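You operate a simulated robot arm through the tools that you are given. There is no shell and no other tool.

You run a simulated robot arm. Do the job below in one go: nothing can be reset, and whatever is moved stays where it is left.

## Task
Add the tray's red and yellow tomatoes to the lane carton and pen it between the purple stops.
Fine: the tray on the narrow table; use free cells; slide the N31 stop out, slide the carton up to it, then slide the N30 stop out.

It is judged by the outcome, as a careful person would: the job done as asked, and still so three seconds after it is handed in. It fails if anything else is knocked over, pushed out of place, dropped, spilled or broken.

## Robot
A 7-joint arm with a two-finger gripper, fixed in place. Base frame: the origin is on the floor under the middle of its stand, x ahead of it, y to its left, z up. Lengths are in mm, angles in rad, forces in N, time in s.
With the tool pointing down near the work surface it reaches from about 120 to 640 mm from the base axis. Its first joint turns from -1.152 to 1.152 rad. Payload 2.45 kg.
The TCP is the grasp point between the finger pads, 26 mm short of the fingertips. In the tool frame z runs along the fingers and y along their closing line. The gripper opens to 96 mm; its body begins 69 mm behind the TCP.
Orientation is that of the tool frame in the base frame, as [roll, pitch, yaw] about the fixed x, y, z axes, in that order (R = Rz(yaw) Ry(pitch) Rx(roll)). With the fingers straight down and closing along the base's y, the tool's x points along the base's -x, its y along +y and its z along -z.

## Interface
- The arm moves only by the tool jog_arm. Its argument "steps" is a list of rows, each an object of numbers (a shift or turn left out is 0, a gripper value left out holds the last): "dx", "dy", "dz": the shift along the base's x, y, z in mm; "rx", "ry", "rz": the turn, a rotation vector about the base's x, y, z in rad; "gripper": the opening, from 0 (shut) to 1 (fully open). In form: [{"dx": .., "dy": .., "dz": .., "rx": .., "ry": .., "rz": .., "gripper": ..}, ...]. A call has 1 to 20 rows; each row is the pose to reach, as a shift and turn from the pose commanded when the call began. A row lasts 0.2 s, in which the tool goes at most 50 mm and 0.15 rad; a call with a longer step from one row to the next is refused whole, and so is a gripper value outside its range. Where a pose cannot be reached the arm comes as near as it can. A force on the tool above 90 N (or 10 N above the force at the start of the call, whichever is more), or a blocked arm, ends the call early, and 0.2 s more pass. Each finger travels about 50 mm/s and halts on what it meets, pressing with about 38 N; the grip force reading is that of the motor and also rises with nothing between the fingers. The clock runs only during rows and for 0.2 s after the last one: add rows that repeat a pose to give the fingers time. It gives the time, the measured TCP pose, the force on the tool (base axes), the opening and the grip force at its end, in the units of the frame above (readings bear some noise), with the torque about the TCP (base axes, N m) and any sound that the robot's microphone picked up, and new pictures: "pictures" is both (left out), scene, wrist or none.
- Cameras (640 x 400 px; columns grow to the right, rows downward): "scene" is fixed at [142, -390.1, 1401.7]; the picture's right is [0.90, -0.44, 0.00], its down [-0.34, -0.70, -0.63] and it looks along [0.28, 0.57, -0.78] (base axes); focal length 362 px, centre (320, 200). "wrist" rides on the gripper at [82, 3, -98] in the tool frame; the picture's right is [-0.04, 1.00, 0.00], its down [-0.73, -0.03, -0.68] and it looks along [-0.68, -0.03, 0.73] (tool axes); focal length 256 px, centre (320, 200). There is no depth. A picture from a camera that has moved, and an enlarged one, comes with that camera's place and axes in the base frame and with its lens.
- close_up(camera, box): a new picture of the part [left, top, right, bottom] of that camera's present view, enlarged. It takes no simulated time.
- finish_job(): hands the job in; it is judged then, once.

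Nothing tells you positions but the pictures and the camera data. Unless the task says otherwise, let go and move clear before handing in.

The tools are called after "Call:" as name(argument=value, ...) on one line, values as JSON. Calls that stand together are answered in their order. jog_arm: Moves the arm, as the interface text tells. Its arguments: {"type":"object","properties":{"steps":{"type":"array"},"pictures":{"type":"string","enum":["both","scene","wrist","none"]}},"required":["steps"]} The other tools are called the same way: close_up (camera, box) takes an enlarged picture of a part of a camera's view; finish_job () hands the job in.

At the start:

```text
clock: 0.0
position: [441.2, 229.9, 883.6]
orientation: [3.141, 0.0, 3.141]
ft_force: [-0.1, 0.2, -0.7]
wrist_torque: [0.0, 0.01, -0.01]
finger_gap: 95.9
grasp_force: 0.0
```

scene: 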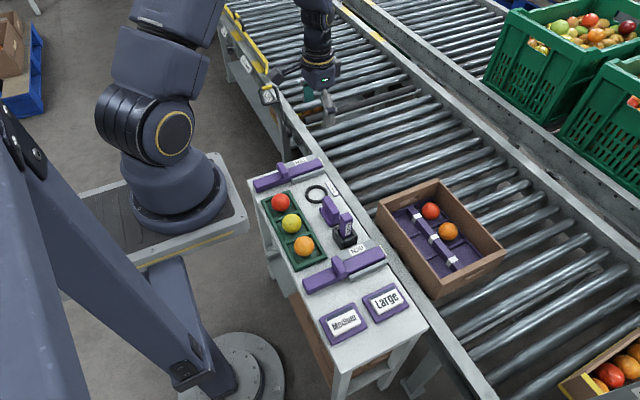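
wrist: 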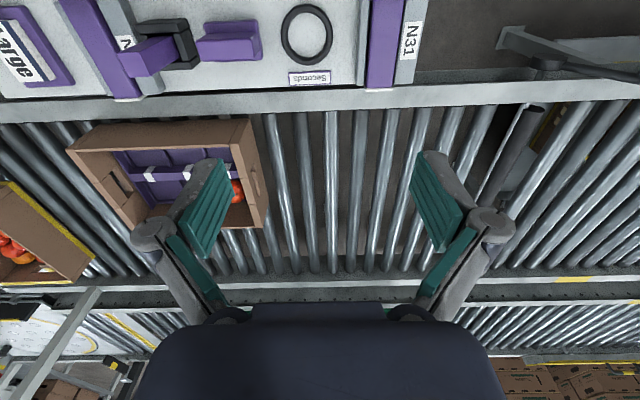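

I see a narrow table with a green tray holding red, yellow and orange tomatoes, two purple slide stops (N31 at the far end, N30 nearer), and a carton on the roller lane. I'll look closer before moving.

Call:
close_up(camera="scene", box=[240, 140, 400, 240])

Call:
close_up(camera="scene", box=[280, 220, 440, 320])

Call:
close_up(camera="scene", box=[360, 170, 520, 270])

Call:
close_up(camera="wrist", box=[0, 0, 320, 200])

Call:
close_up(camera="wrist", box=[240, 0, 560, 200])

```text
4.00 times, centred on (320, 190) of scene
camera zoom: at [142.0, -390.1, 1401.7], right [0.9, -0.44, 0.0], down [-0.34, -0.7, -0.63], along [0.28, 0.57, -0.78], focal length 1447 px, centre (320, 240)
```

zoom: 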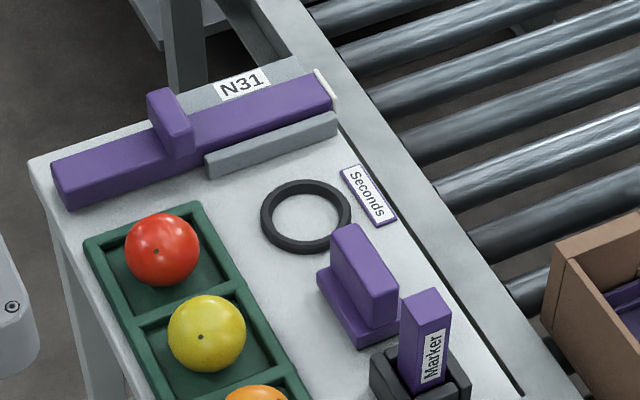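

```text
4.00 times, centred on (360, 270) of scene
camera zoom: at [142.0, -390.1, 1401.7], right [0.9, -0.44, 0.0], down [-0.34, -0.7, -0.63], along [0.28, 0.57, -0.78], focal length 1447 px, centre (160, -80)
```

zoom: 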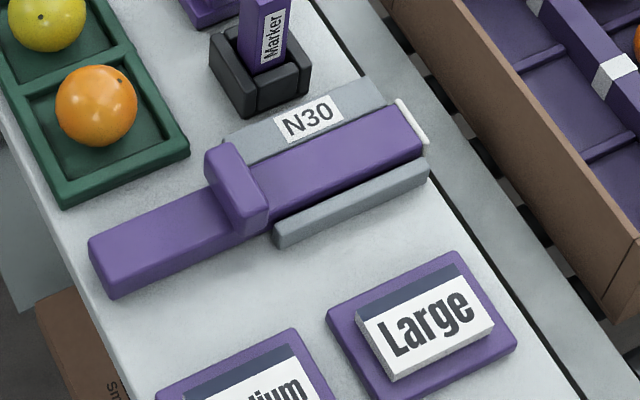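

```text
4.00 times, centred on (440, 220) of scene
camera zoom: at [142.0, -390.1, 1401.7], right [0.9, -0.44, 0.0], down [-0.34, -0.7, -0.63], along [0.28, 0.57, -0.78], focal length 1447 px, centre (-160, 120)
```

zoom: 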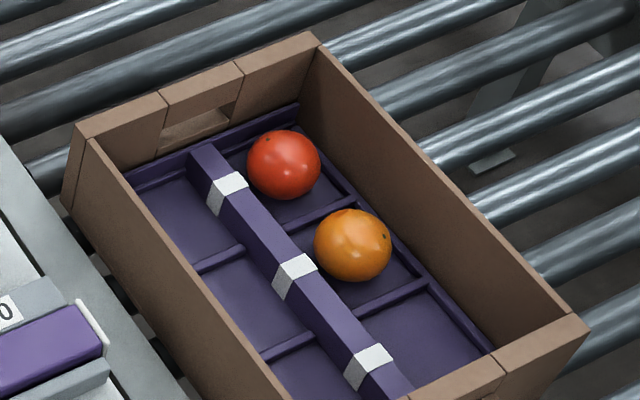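

```text
2.00 times, centred on (160, 100) of wrist
camera zoom: at [360.0, 235.0, 981.4], right [0.04, 1.0, 0.0], down [0.73, -0.03, 0.68], along [0.68, -0.03, -0.73], focal length 512 px, centre (640, 400)
```

zoom: 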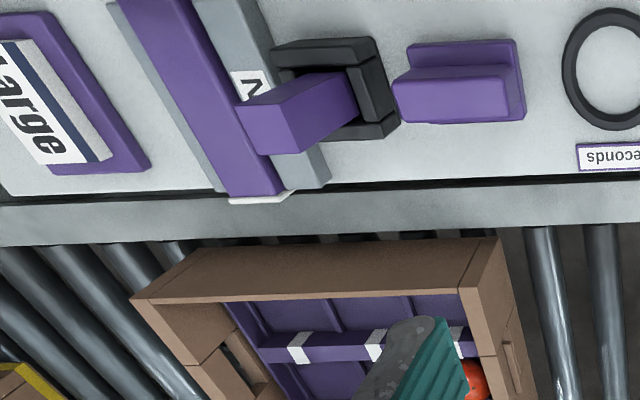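

```text
2.00 times, centred on (400, 100) of wrist
camera zoom: at [360.0, 235.0, 981.4], right [0.04, 1.0, 0.0], down [0.73, -0.03, 0.68], along [0.68, -0.03, -0.73], focal length 512 px, centre (160, 400)
```

zoom: 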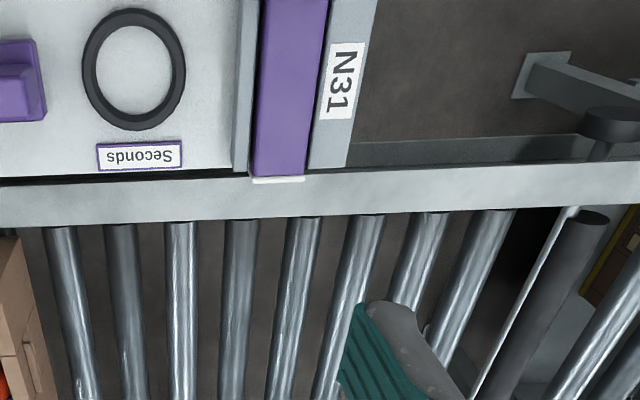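

The table top looks to be near z≈600 with the tray tomatoes along x≈318 (red y≈215, yellow y≈138, orange y≈59), stops at y≈311 (N31) and y≈-35 (N30), and the carton about x 554–751, y -181…89. I'll look at the arm surroundings and the gripper fingers in more detail.

Call:
close_up(camera="scene", box=[0, 0, 320, 200])

Call:
close_up(camera="scene", box=[0, 200, 320, 400])

Call:
close_up(camera="wrist", box=[120, 120, 520, 370])

Call:
close_up(camera="scene", box=[250, 155, 330, 205])

Call:
close_up(camera="scene", box=[300, 240, 396, 300])

```text
2.00 times, centred on (160, 100) of scene
camera zoom: at [142.0, -390.1, 1401.7], right [0.9, -0.44, 0.0], down [-0.34, -0.7, -0.63], along [0.28, 0.57, -0.78], focal length 723 px, centre (640, 400)
```

zoom: 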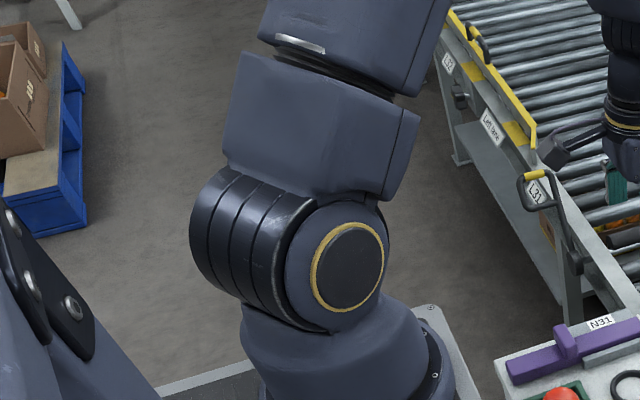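

```text
2.00 times, centred on (160, 300) of scene
camera zoom: at [142.0, -390.1, 1401.7], right [0.9, -0.44, 0.0], down [-0.34, -0.7, -0.63], along [0.28, 0.57, -0.78], focal length 723 px, centre (640, 0)
```

zoom: 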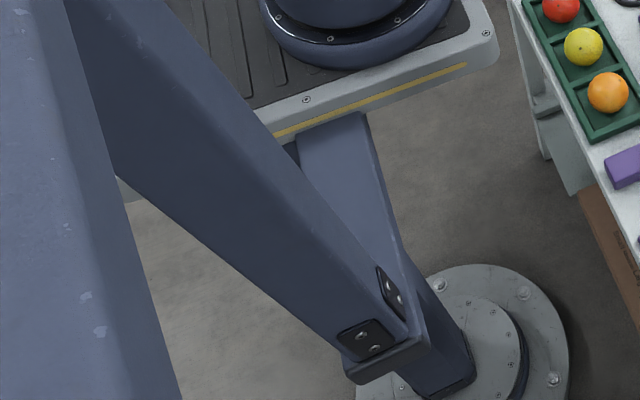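

```text
1.60 times, centred on (320, 245) of wrist
camera zoom: at [360.0, 235.0, 981.4], right [0.04, 1.0, 0.0], down [0.73, -0.03, 0.68], along [0.68, -0.03, -0.73], focal length 410 px, centre (320, 128)
```

zoom: 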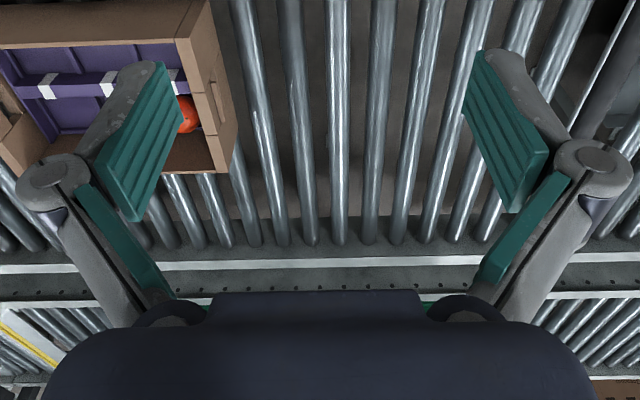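

```text
8.00 times, centred on (290, 180) of scene
camera zoom: at [142.0, -390.1, 1401.7], right [0.9, -0.44, 0.0], down [-0.34, -0.7, -0.63], along [0.28, 0.57, -0.78], focal length 2893 px, centre (560, 360)
```

zoom: 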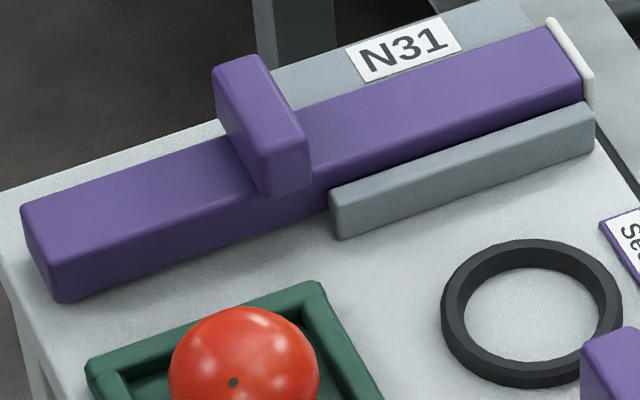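

```text
6.67 times, centred on (348, 270) of scene
camera zoom: at [142.0, -390.1, 1401.7], right [0.9, -0.44, 0.0], down [-0.34, -0.7, -0.63], along [0.28, 0.57, -0.78], focal length 2411 px, centre (133, -267)
```

zoom: 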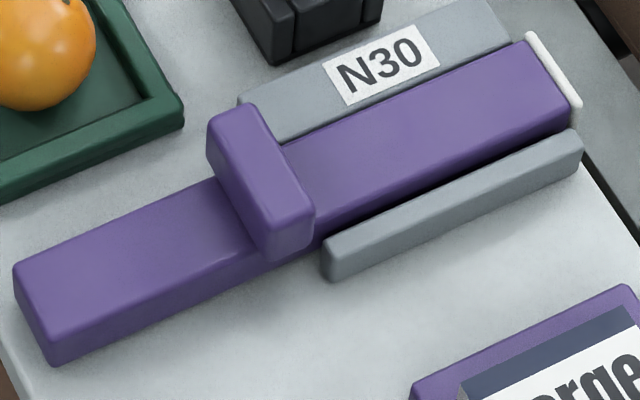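

The robot's gripper has parallel teal pads about 12–15 mm thick, and the stops have a handle block on top of the bar. I'll move back towards the base, staying high, to get a near-overhead wrist view of the N31 stop and the tray.

Call:
jog_arm(steps=[{"dx": -40}, {"dx": -80}, {"dx": -120}, {"dx": -160}, {"dx": -190}, {"dx": -190}])

```text
clock: 1.4
position: [250.5, 228.7, 882.5]
orientation: [-3.141, -0.001, -3.141]
ft_force: [0.0, 0.9, -0.1]
wrist_torque: [0.05, -0.02, -0.01]
finger_gap: 95.9
grasp_force: 0.0
camera wrist: at [168.5, 233.2, 980.1], right [0.04, 1.0, 0.0], down [0.73, -0.03, 0.68], along [0.68, -0.03, -0.73], focal length 256 px, centre (320, 200)
```

scene: 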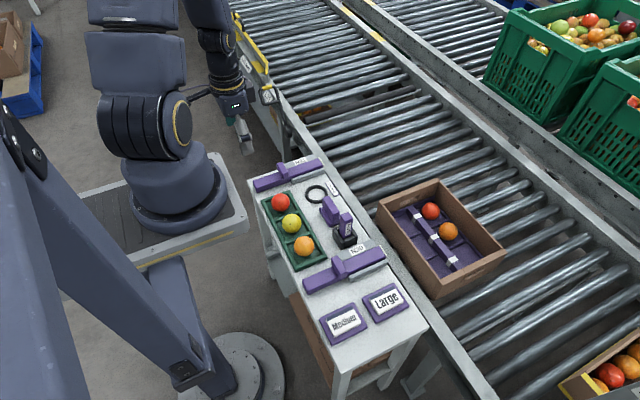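
wrist: 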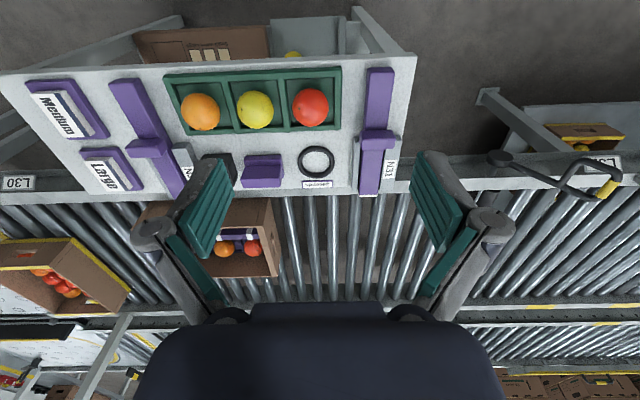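

Now I have a near-overhead view of the whole table; I'll zoom to measure the stops, the tray and the handle.

Call:
close_up(camera="wrist", box=[280, 50, 440, 210])

Call:
close_up(camera="wrist", box=[80, 60, 260, 210])

Call:
close_up(camera="wrist", box=[150, 50, 350, 150])

Call:
close_up(camera="wrist", box=[130, 180, 290, 290])

```text
2.50 times, centred on (360, 130) of wrist
camera zoom: at [168.5, 233.2, 980.1], right [0.04, 1.0, 0.0], down [0.73, -0.03, 0.68], along [0.68, -0.03, -0.73], focal length 640 px, centre (220, 375)
```

zoom: 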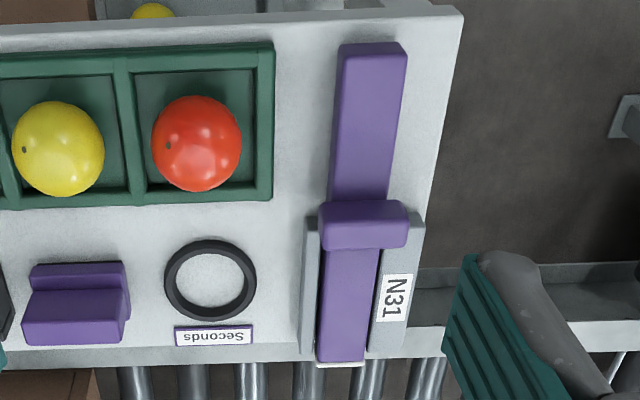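

```text
2.67 times, centred on (170, 135) of wrist
camera zoom: at [168.5, 233.2, 980.1], right [0.04, 1.0, 0.0], down [0.73, -0.03, 0.68], along [0.68, -0.03, -0.73], focal length 683 px, centre (720, 373)
```

zoom: 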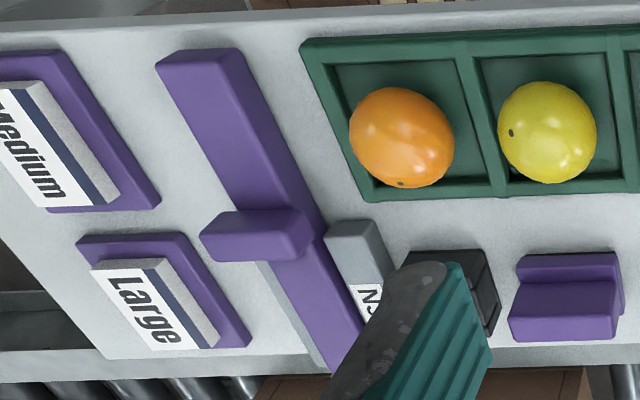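

```text
3.20 times, centred on (250, 100) of wrist
camera zoom: at [168.5, 233.2, 980.1], right [0.04, 1.0, 0.0], down [0.73, -0.03, 0.68], along [0.68, -0.03, -0.73], focal length 819 px, centre (544, 520)
```

zoom: 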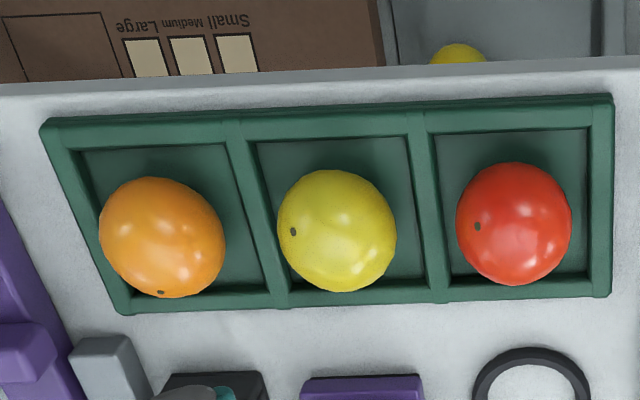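

```text
3.64 times, centred on (210, 235) of wrist
camera zoom: at [168.5, 233.2, 980.1], right [0.04, 1.0, 0.0], down [0.73, -0.03, 0.68], along [0.68, -0.03, -0.73], focal length 931 px, centre (720, 73)
```

zoom: 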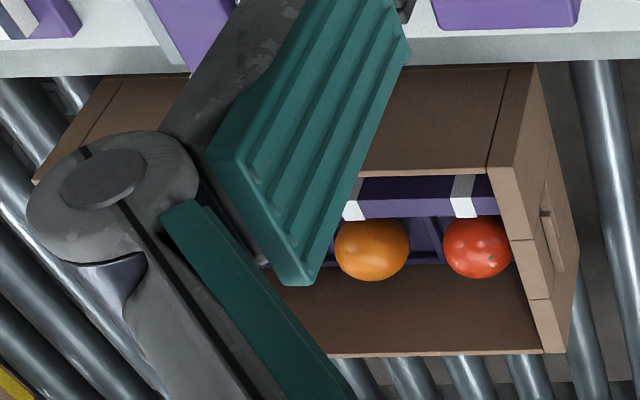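

The N31 handle measures about x 356–374, y 285–334, top z≈650, sitting on a bar whose top is ≈618. I'll move above it with the fingers straddling it in y, then check the view.

Call:
jog_arm(steps=[{"dx": 23, "dy": 16, "dz": -20}, {"dx": 46, "dy": 32, "dz": -50}, {"dx": 69, "dy": 48, "dz": -80}, {"dx": 92, "dy": 64, "dz": -115}, {"dx": 114, "dy": 80, "dz": -150}, {"dx": 114, "dy": 80, "dz": -170}, {"dx": 114, "dy": 80, "dz": -170}])

```text
clock: 3.0
position: [367.3, 307.7, 713.0]
orientation: [3.141, 0.0, 3.142]
ft_force: [-0.8, 0.3, -0.5]
wrist_torque: [-0.01, 0.01, 0.04]
finger_gap: 96.2
grasp_force: 0.1
camera wrist: at [284.5, 313.0, 810.6], right [0.04, 1.0, 0.0], down [0.73, -0.03, 0.68], along [0.68, -0.03, -0.73], focal length 256 px, centre (320, 200)
```

scene: 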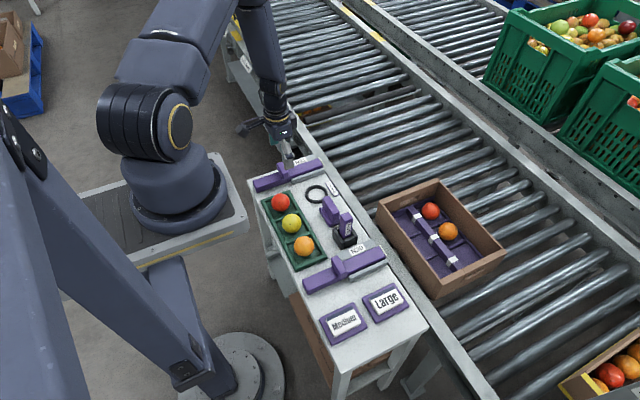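
wrist: 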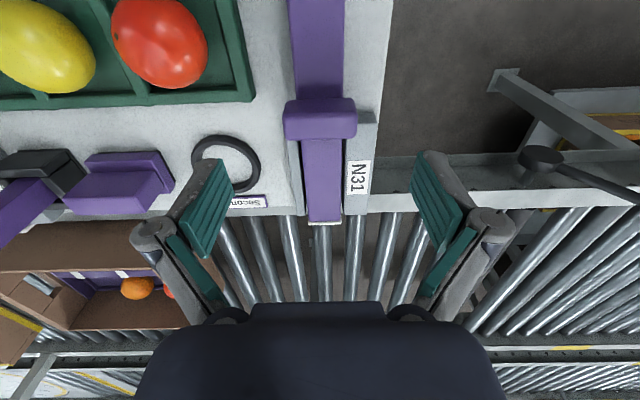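

The handle is centred between the fingers (y≈310). I'll lower to grip just the upper handle (tips ~10 mm above the bar) and close.

Call:
jog_arm(steps=[{"dz": -30, "gripper": 1}, {"dz": -57}, {"dz": -57, "gripper": 0.4}, {"dz": -57, "gripper": 0.4}, {"dz": -57, "gripper": 0.4}, {"dz": -57, "gripper": 0.4}])

Call:
close_up(camera="scene", box=[230, 110, 358, 190])

```text
clock: 4.4
position: [366.7, 308.6, 656.4]
orientation: [-3.137, -0.001, -3.141]
ft_force: [0.8, -9.9, 4.1]
wrist_torque: [-0.55, 0.08, 0.1]
finger_gap: 50.0
grasp_force: 40.1
camera wrist: at [284.4, 313.6, 754.5], right [0.04, 1.0, 0.0], down [0.73, -0.03, 0.68], along [0.68, -0.03, -0.73], focal length 256 px, centre (320, 200)
```

scene: 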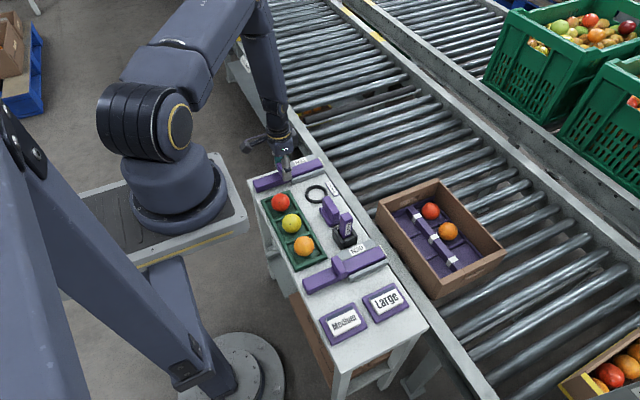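
wrist: 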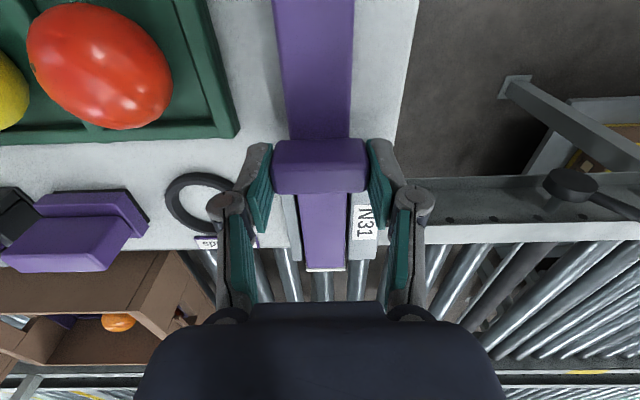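

```text
5.00 times, centred on (294, 150) of scene
camera zoom: at [142.0, -390.3, 1401.7], right [0.9, -0.44, 0.0], down [-0.34, -0.7, -0.63], along [0.28, 0.57, -0.78], focal length 1808 px, centre (450, 450)
```

zoom: 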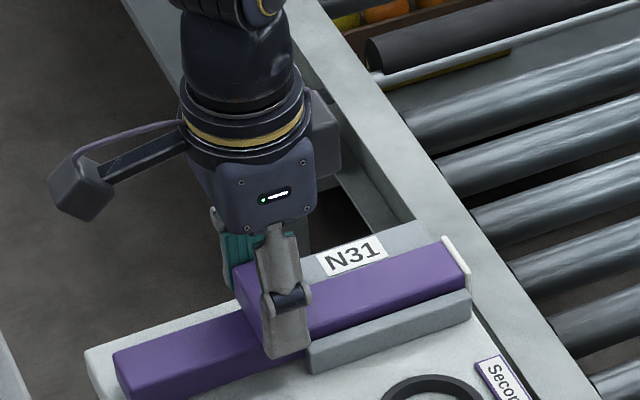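

The handle is gripped (gap 50 mm). Now I'll slide the N31 stop out along +x in small steps, watching the force.

Call:
jog_arm(steps=[{"dx": 5, "dy": -1}, {"dx": 12, "dy": -1.5}, {"dx": 20, "dy": -1.5}, {"dx": 28, "dy": -1.5}, {"dx": 36, "dy": -1.5}, {"dx": 44, "dy": -1.5}, {"dx": 52, "dy": -1.5}, {"dx": 60, "dy": -1.5}, {"dx": 60, "dy": -1.5}])

Call:
close_up(camera="scene", box=[230, 110, 390, 210])

```text
clock: 6.4
position: [425.5, 308.0, 656.1]
orientation: [3.141, -0.001, -3.141]
ft_force: [-2.9, 8.5, -38.3]
wrist_torque: [0.25, 0.33, -0.15]
finger_gap: 49.6
grasp_force: 45.3
camera wrist: at [343.7, 313.0, 754.7], right [0.04, 1.0, 0.0], down [0.73, -0.03, 0.68], along [0.68, -0.03, -0.73], focal length 256 px, centre (320, 200)
```

scene: 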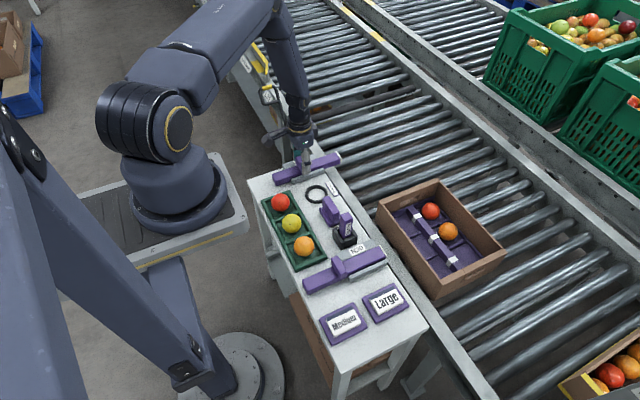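
wrist: 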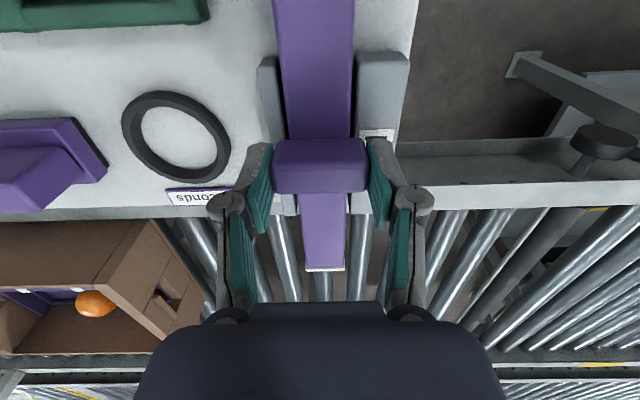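

```text
4.00 times, centred on (310, 160) of scene
camera zoom: at [142.5, -389.6, 1401.8], right [0.9, -0.44, 0.0], down [-0.34, -0.7, -0.63], along [0.28, 0.57, -0.78], focal length 1447 px, centre (360, 360)
```

zoom: 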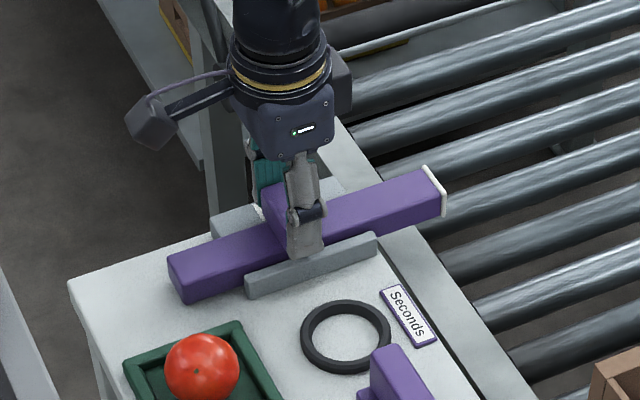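

The stop slides cleanly with the handle passing over the guides. I'll continue outwards, easing z slightly to relieve the vertical load.

Call:
jog_arm(steps=[{"dx": 3, "dz": -1}, {"dx": 10, "dz": -1.5}, {"dx": 18, "dz": -1.5}, {"dx": 26, "dz": -1.5}, {"dx": 34, "dz": -1.5}, {"dx": 42, "dz": -1.5}, {"dx": 50, "dz": -1.5}, {"dx": 50, "dz": -1.5}])

Call:
close_up(camera="scene", box=[230, 110, 390, 210])

```text
clock: 8.2
position: [476.3, 308.6, 654.6]
orientation: [3.141, 0.003, 3.141]
ft_force: [0.1, -23.8, 35.5]
wrist_torque: [-0.84, 0.23, 0.06]
finger_gap: 49.9
grasp_force: 44.9
camera wrist: at [394.3, 313.5, 751.9], right [0.04, 1.0, 0.0], down [0.73, -0.03, 0.68], along [0.68, -0.03, -0.73], focal length 256 px, centre (320, 200)
```

scene: 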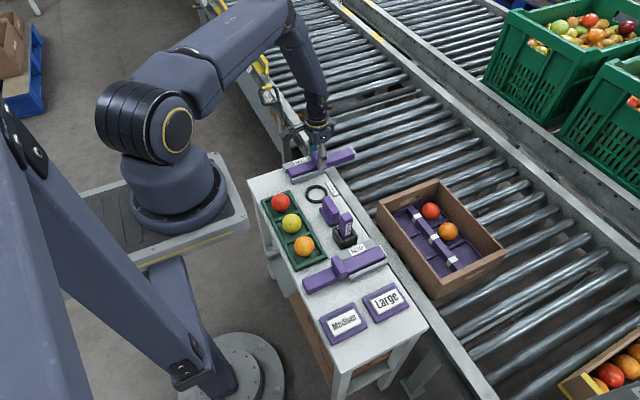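
wrist: 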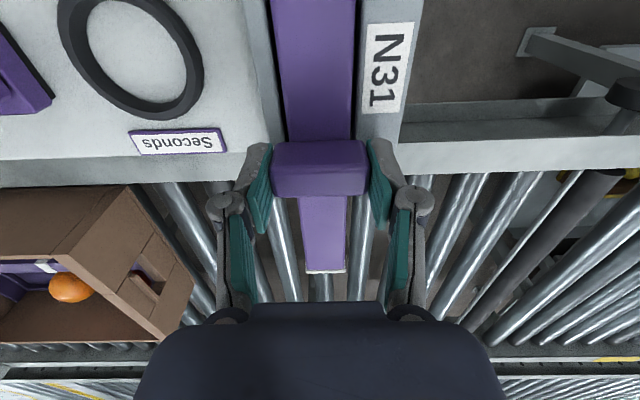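

```text
4.00 times, centred on (310, 160) of scene
camera zoom: at [141.4, -390.9, 1401.6], right [0.9, -0.44, 0.0], down [-0.34, -0.7, -0.63], along [0.28, 0.57, -0.78], focal length 1447 px, centre (360, 360)
```

zoom: 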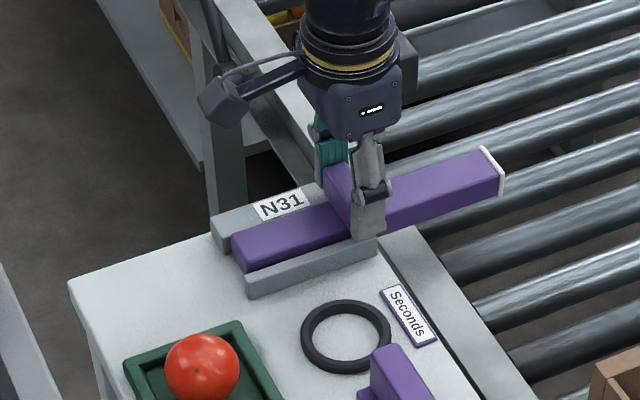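

The stop is 111 mm out and still in its guides. I'll ease the side load and test for the end of travel in small steps.

Call:
jog_arm(steps=[{"dx": 2, "dy": -0.8, "dz": 0.7}, {"dx": 6, "dy": -0.8, "dz": 0.7}, {"dx": 11, "dy": -0.8, "dz": 0.7}, {"dx": 16, "dy": -0.8, "dz": 0.7}, {"dx": 16, "dy": -0.8, "dz": 0.7}])

Call:
close_up(camera="scene", box=[230, 110, 390, 210])

```text
clock: 9.4
position: [490.7, 309.3, 654.6]
orientation: [-3.141, -0.003, 3.141]
ft_force: [-1.8, -1.1, -23.8]
wrist_torque: [0.07, -1.01, -0.2]
finger_gap: 50.1
grasp_force: 45.2
camera wrist: at [408.8, 313.1, 752.2], right [0.04, 1.0, 0.0], down [0.74, -0.03, 0.68], along [0.68, -0.03, -0.74], focal length 256 px, centre (320, 200)
```

scene: 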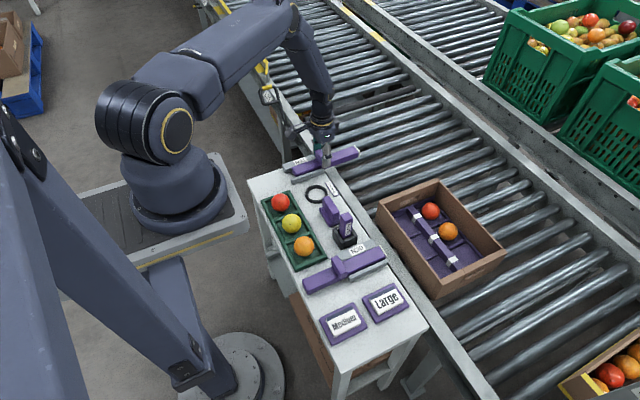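
wrist: 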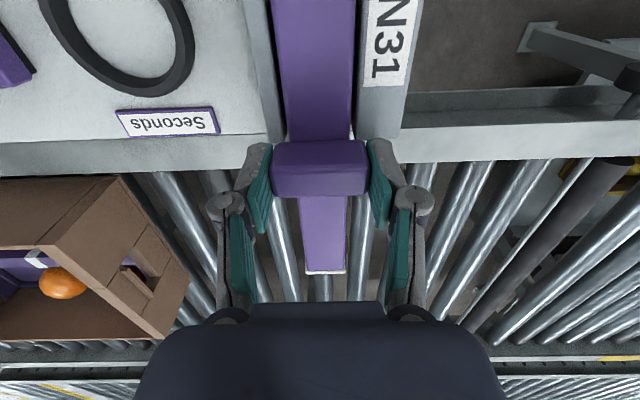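

```text
4.00 times, centred on (310, 160) of scene
camera zoom: at [142.3, -389.9, 1401.8], right [0.9, -0.44, 0.0], down [-0.34, -0.7, -0.63], along [0.28, 0.57, -0.78], focal length 1447 px, centre (360, 360)
```

zoom: 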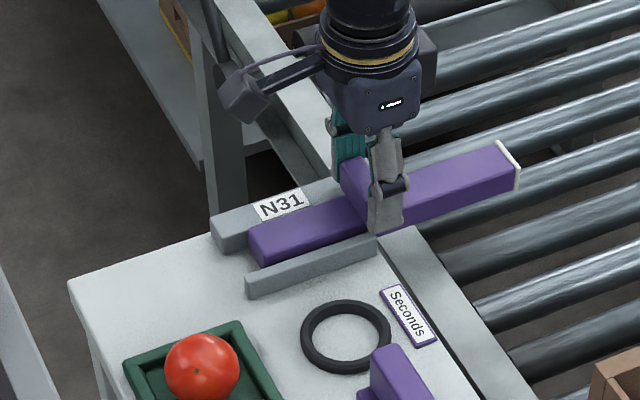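

No end stop yet and the bar is clearly captured by its guide. I'll go on a little further, watching for resistance.

Call:
jog_arm(steps=[{"dx": 4}, {"dx": 8}, {"dx": 12}, {"dx": 16}, {"dx": 20}, {"dx": 20}])

Call:
close_up(camera="scene", box=[230, 110, 390, 210])

```text
clock: 10.8
position: [510.1, 308.3, 653.8]
orientation: [-3.141, -0.003, 3.141]
ft_force: [-3.7, 17.2, -41.2]
wrist_torque: [0.28, 0.64, 0.02]
finger_gap: 50.0
grasp_force: 45.1
camera wrist: at [429.0, 313.0, 752.3], right [0.04, 1.0, 0.0], down [0.74, -0.03, 0.68], along [0.68, -0.03, -0.74], focal length 256 px, centre (320, 200)
```

scene: 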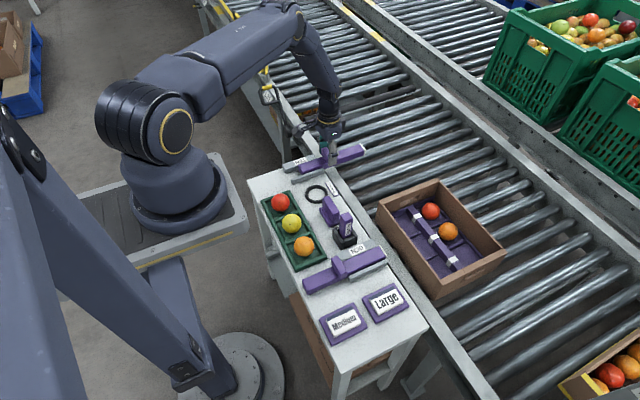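
wrist: 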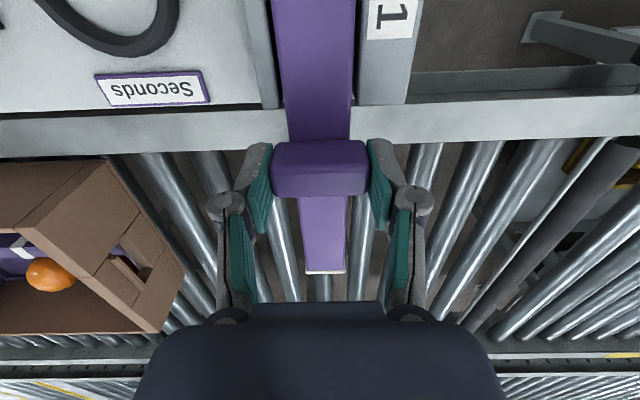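

```text
4.00 times, centred on (310, 160) of scene
camera zoom: at [142.7, -389.4, 1401.9], right [0.9, -0.44, 0.0], down [-0.34, -0.7, -0.63], along [0.28, 0.57, -0.78], focal length 1447 px, centre (360, 360)
```

zoom: 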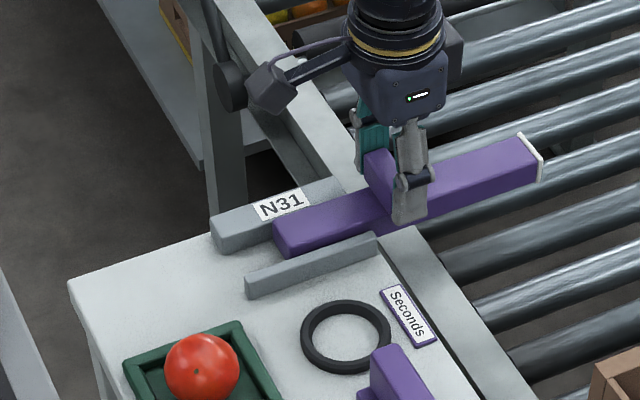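

Still sliding freely with the tip about 84 mm into the carton's path. I'll try a bit more to find the end of travel.

Call:
jog_arm(steps=[{"dx": 4, "dy": -0.5, "dz": -0.5}, {"dx": 8, "dy": -0.5, "dz": -0.5}, {"dx": 12, "dy": -0.5, "dz": -0.5}, {"dx": 16, "dy": -0.5, "dz": -0.5}, {"dx": 16, "dy": -0.5, "dz": -0.5}])

Call:
close_up(camera="scene", box=[230, 110, 390, 210])

```text
clock: 12.0
position: [526.2, 309.2, 654.0]
orientation: [3.14, -0.002, 3.141]
ft_force: [-2.2, 24.1, -36.8]
wrist_torque: [0.42, -0.25, -0.1]
finger_gap: 49.5
grasp_force: 44.9
camera wrist: at [445.5, 312.9, 752.4], right [0.04, 1.0, 0.0], down [0.73, -0.03, 0.68], along [0.68, -0.03, -0.73], focal length 256 px, centre (320, 200)
```

scene: 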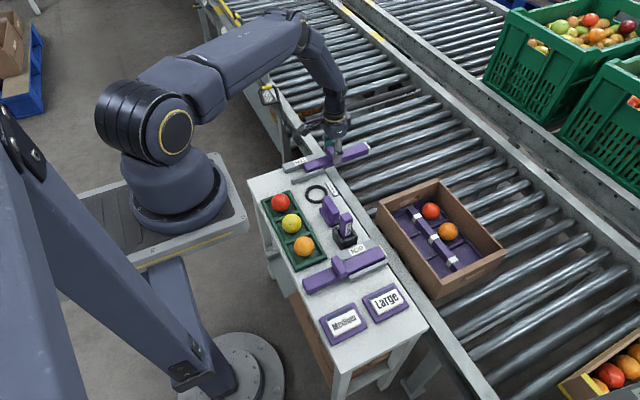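
wrist: 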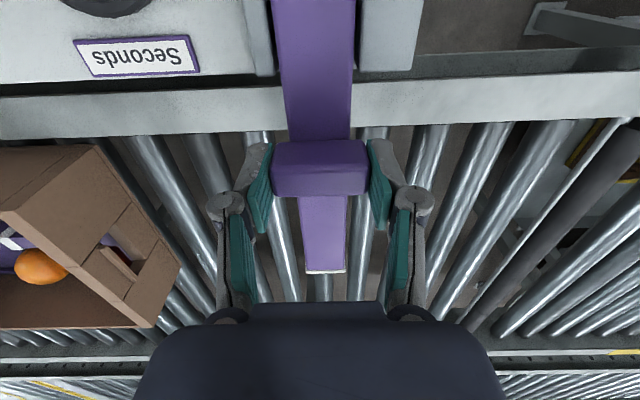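

```text
4.00 times, centred on (310, 160) of scene
camera zoom: at [142.6, -389.4, 1401.9], right [0.9, -0.44, 0.0], down [-0.34, -0.7, -0.63], along [0.28, 0.57, -0.78], focal length 1447 px, centre (360, 360)
```

zoom: 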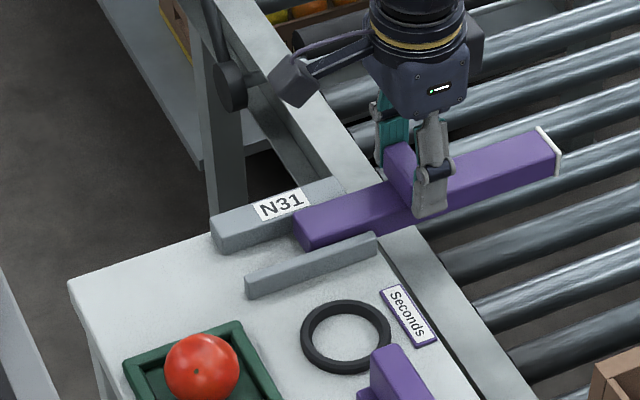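

The N31 stop is now about 160 mm out (tip ≈654), right across the carton's path, and its handle is still clear of the carton wall line. I'll release, lift off and move across to view the carton.

Call:
jog_arm(steps=[{"gripper": 0.75}, {"gripper": 0.75}, {"gripper": 0.75}, {"dz": 30}, {"dz": 75}, {"dz": 120}, {"dz": 146}, {"dx": -10, "dy": -35, "dz": 146}, {"dx": -22, "dy": -75, "dz": 146}, {"dx": -34, "dy": -118, "dz": 146}, {"dx": -46, "dy": -161, "dz": 146}, {"dx": -58, "dy": -204, "dz": 146}, {"dx": -70, "dy": -247, "dz": 146}, {"dx": -82, "dy": -290, "dz": 146}, {"dx": -95, "dy": -330, "dz": 146}, {"dx": -106, "dy": -355, "dz": 146}, {"dx": -106, "dy": -355, "dz": 146}])

Call:
close_up(camera="wrist", box=[160, 60, 480, 260])

Call:
close_up(camera="scene", box=[240, 130, 400, 230])

```text
clock: 15.6
position: [422.2, -49.8, 800.8]
orientation: [-3.141, 0.001, 3.141]
ft_force: [-0.3, -0.8, -0.3]
wrist_torque: [-0.01, 0.0, -0.02]
finger_gap: 72.1
grasp_force: 0.1
camera wrist: at [339.5, -45.2, 898.8], right [0.04, 1.0, 0.0], down [0.73, -0.03, 0.68], along [0.68, -0.03, -0.73], focal length 256 px, centre (320, 200)
```

scene: 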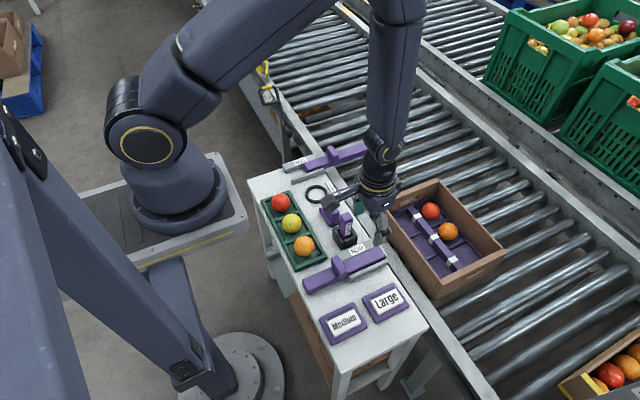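
wrist: 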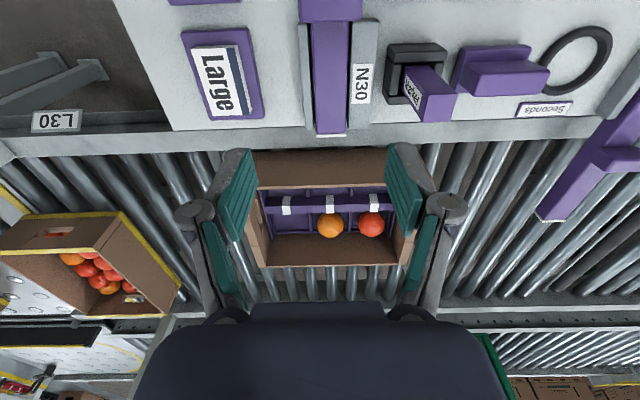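

```text
2.00 times, centred on (320, 160) of wrist
camera zoom: at [339.5, -45.2, 898.8], right [0.04, 1.0, 0.0], down [0.73, -0.03, 0.68], along [0.68, -0.03, -0.73], focal length 512 px, centre (320, 280)
```

zoom: 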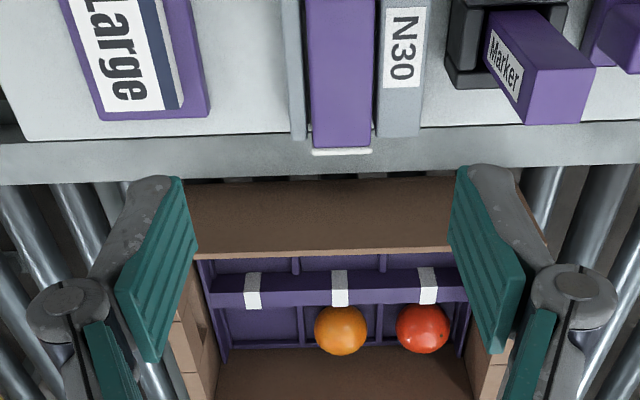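

```text
4.00 times, centred on (320, 180) of scene
camera zoom: at [142.0, -390.2, 1401.7], right [0.9, -0.44, 0.0], down [-0.34, -0.7, -0.63], along [0.28, 0.57, -0.78], focal length 1447 px, centre (320, 280)
```

zoom: 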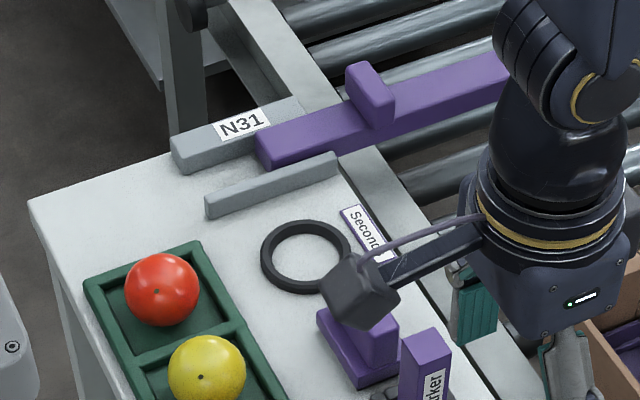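

N31 stays out across the lane. The carton's near wall rim is at about x 555–562, z≈635; all three near-side cells are free. I'll turn the gripper 90° so it closes along x and hover over the middle of that wall, with the opening reduced.

Call:
jog_arm(steps=[{"rz": 0.14, "gripper": 0.45}, {"dx": 12, "rz": 0.28}, {"dx": 25, "rz": 0.42, "dz": -10}, {"dx": 40, "rz": 0.56, "dz": -20}, {"dx": 55, "rz": 0.7, "dz": -30}, {"dx": 70, "rz": 0.84, "dz": -40}, {"dx": 85, "rz": 0.98, "dz": -50}, {"dx": 100, "rz": 1.12, "dz": -60}, {"dx": 115, "rz": 1.26, "dz": -70}, {"dx": 130, "dy": 1.9, "rz": 1.41, "dz": -80}, {"dx": 137, "dy": 1.9, "rz": 1.5708, "dz": -90}, {"dx": 137, "dy": 1.9, "rz": 1.5708, "dz": -100}, {"dx": 137, "dy": 1.9, "rz": 1.5708, "dz": -100}])

Call:
close_up(camera="wrist", box=[200, 80, 440, 230])

Call:
close_up(camera="scene", box=[330, 150, 490, 250])

```text
refused: row 11 steps farther than a row can; nothing moved
```

```text
2.67 times, centred on (320, 155) of wrist
camera zoom: at [339.5, -45.2, 898.8], right [0.04, 1.0, 0.0], down [0.73, -0.03, 0.68], along [0.68, -0.03, -0.73], focal length 683 px, centre (320, 320)
```

zoom: 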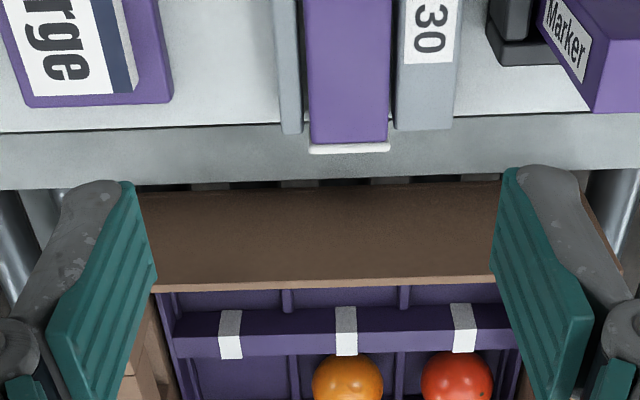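

```text
4.00 times, centred on (410, 200) of scene
camera zoom: at [142.0, -390.2, 1401.7], right [0.9, -0.44, 0.0], down [-0.34, -0.7, -0.63], along [0.28, 0.57, -0.78], focal length 1447 px, centre (-40, 200)
```

zoom: 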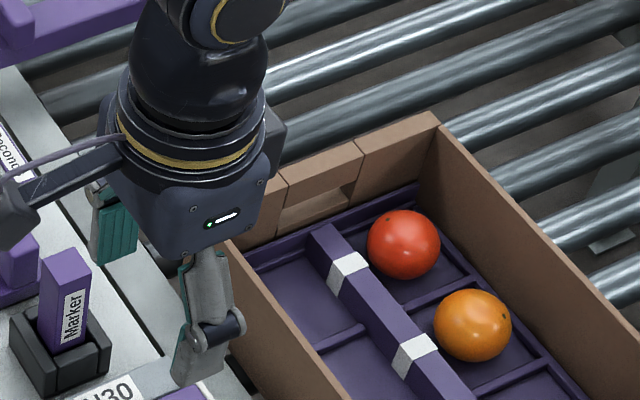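

That call had one turn step slightly too large; nothing moved. I'll repeat it with smaller turn steps.

Call:
jog_arm(steps=[{"rz": 0.14, "gripper": 0.45}, {"dx": 12, "rz": 0.28}, {"dx": 25, "rz": 0.42, "dz": -10}, {"dx": 40, "rz": 0.56, "dz": -20}, {"dx": 55, "rz": 0.7, "dz": -30}, {"dx": 70, "rz": 0.84, "dz": -40}, {"dx": 85, "rz": 0.98, "dz": -50}, {"dx": 100, "rz": 1.12, "dz": -60}, {"dx": 115, "rz": 1.26, "dz": -70}, {"dx": 128, "dy": 1.9, "rz": 1.4, "dz": -80}, {"dx": 137, "dy": 1.9, "rz": 1.5, "dz": -90}, {"dx": 137, "dy": 1.9, "rz": 1.5708, "dz": -100}, {"dx": 137, "dy": 1.9, "rz": 1.5708, "dz": -100}])

Call:
close_up(camera="wrist", box=[200, 80, 440, 230])

Call:
close_up(camera="scene", box=[330, 150, 490, 250])

```text
clock: 18.4
position: [557.8, -45.0, 701.1]
orientation: [-3.141, 0.001, -1.57]
ft_force: [0.0, 0.0, 0.2]
wrist_torque: [-0.02, -0.01, 0.0]
finger_gap: 42.9
grasp_force: 0.2
camera wrist: at [554.8, -125.7, 799.0], right [-1.0, 0.04, 0.0], down [0.03, 0.73, 0.68], along [0.03, 0.68, -0.73], focal length 256 px, centre (320, 200)
```

scene: 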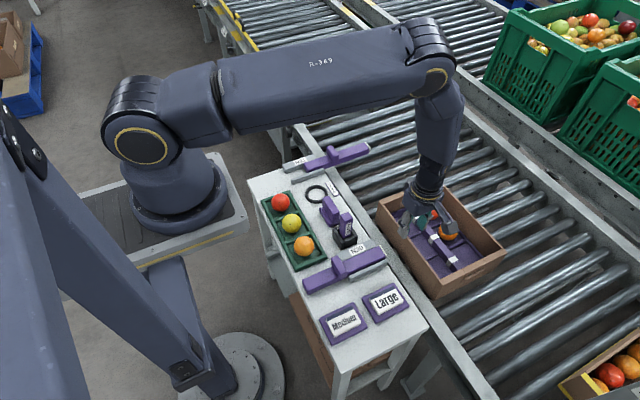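
wrist: 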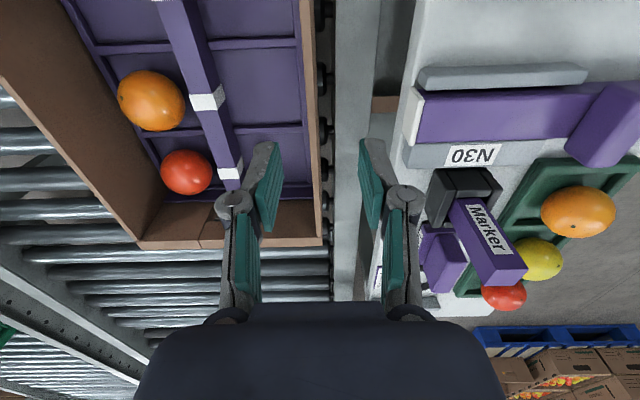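

```text
2.67 times, centred on (320, 155) of wrist
camera zoom: at [554.8, -125.7, 799.0], right [-1.0, 0.04, 0.0], down [0.03, 0.73, 0.68], along [0.03, 0.68, -0.73], focal length 683 px, centre (320, 320)
```

zoom: 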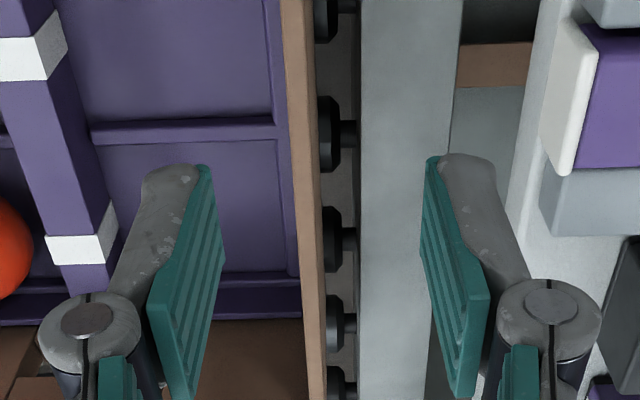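

```text
4.00 times, centred on (410, 200) of scene
camera zoom: at [142.0, -390.1, 1401.7], right [0.9, -0.44, 0.0], down [-0.34, -0.7, -0.63], along [0.28, 0.57, -0.78], focal length 1447 px, centre (-40, 200)
```

zoom: 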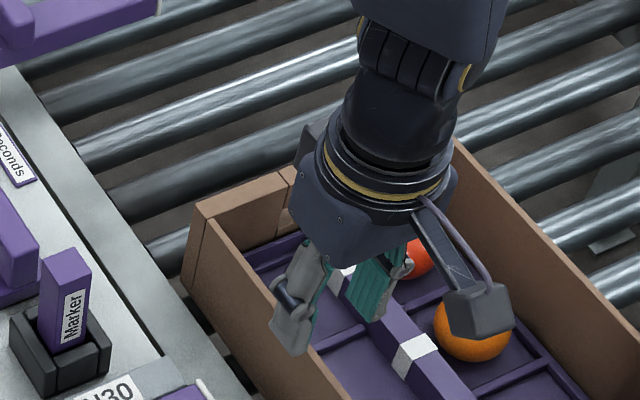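

The wall's rim runs at x≈558–564 under the gripper; the rail beside it is lower than the table, so the outer finger has room. I'll shift 3 mm, lower so the pads overlap the wall by ~30 mm, and close gently.

Call:
jog_arm(steps=[{"dx": 3, "dz": -25}, {"dx": 3, "dz": -50}, {"dx": 3, "dz": -69}, {"dx": 3, "dz": -69}])

Call:
close_up(camera="wrist", box=[200, 80, 440, 230])

Call:
close_up(camera="scene", box=[330, 170, 490, 270])

```text
clock: 19.4
position: [561.2, -41.8, 630.7]
orientation: [3.141, 0.0, -1.568]
ft_force: [0.4, -0.6, 0.3]
wrist_torque: [0.02, -0.01, -0.01]
finger_gap: 43.1
grasp_force: 0.1
camera wrist: at [557.5, -123.4, 728.5], right [-1.0, 0.04, 0.0], down [0.03, 0.73, 0.68], along [0.03, 0.68, -0.73], focal length 256 px, centre (320, 200)
```

scene: 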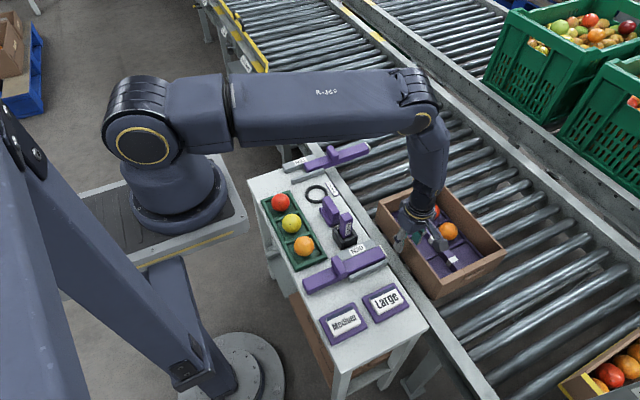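
wrist: 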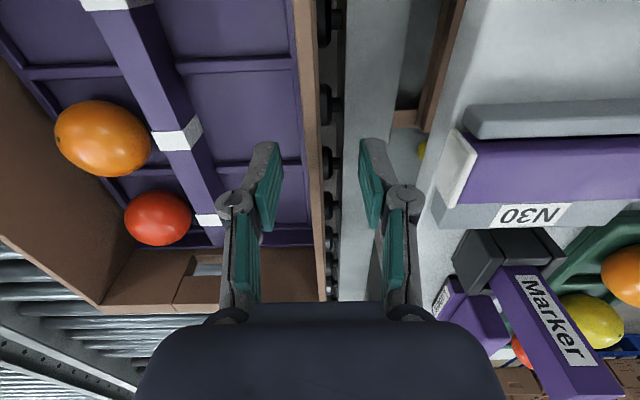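

```text
2.67 times, centred on (320, 155) of wrist
camera zoom: at [557.5, -123.4, 728.5], right [-1.0, 0.04, 0.0], down [0.03, 0.73, 0.68], along [0.03, 0.68, -0.73], focal length 683 px, centre (320, 320)
```

zoom: 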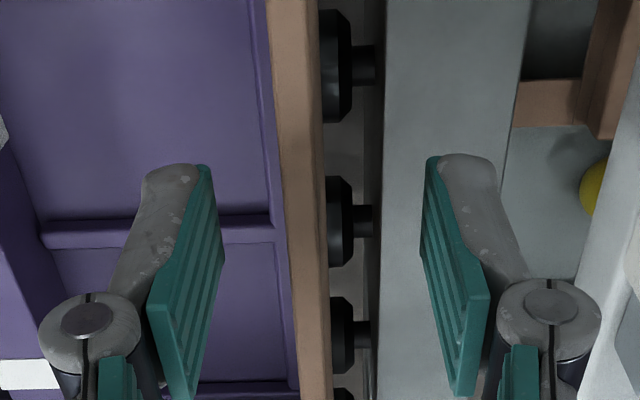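

```text
4.00 times, centred on (410, 220) of scene
camera zoom: at [142.0, -390.1, 1401.7], right [0.9, -0.44, 0.0], down [-0.34, -0.7, -0.63], along [0.28, 0.57, -0.78], focal length 1447 px, centre (-40, 120)
```

zoom: 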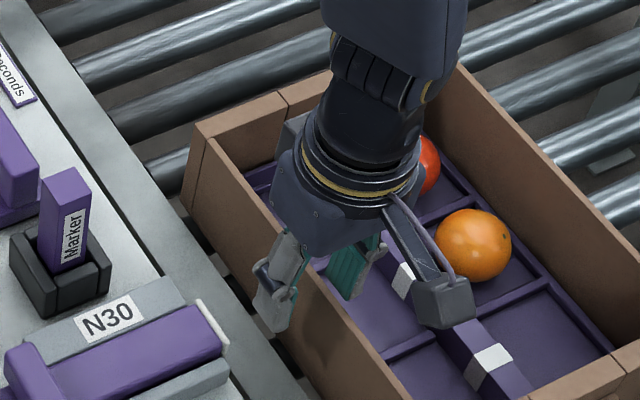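

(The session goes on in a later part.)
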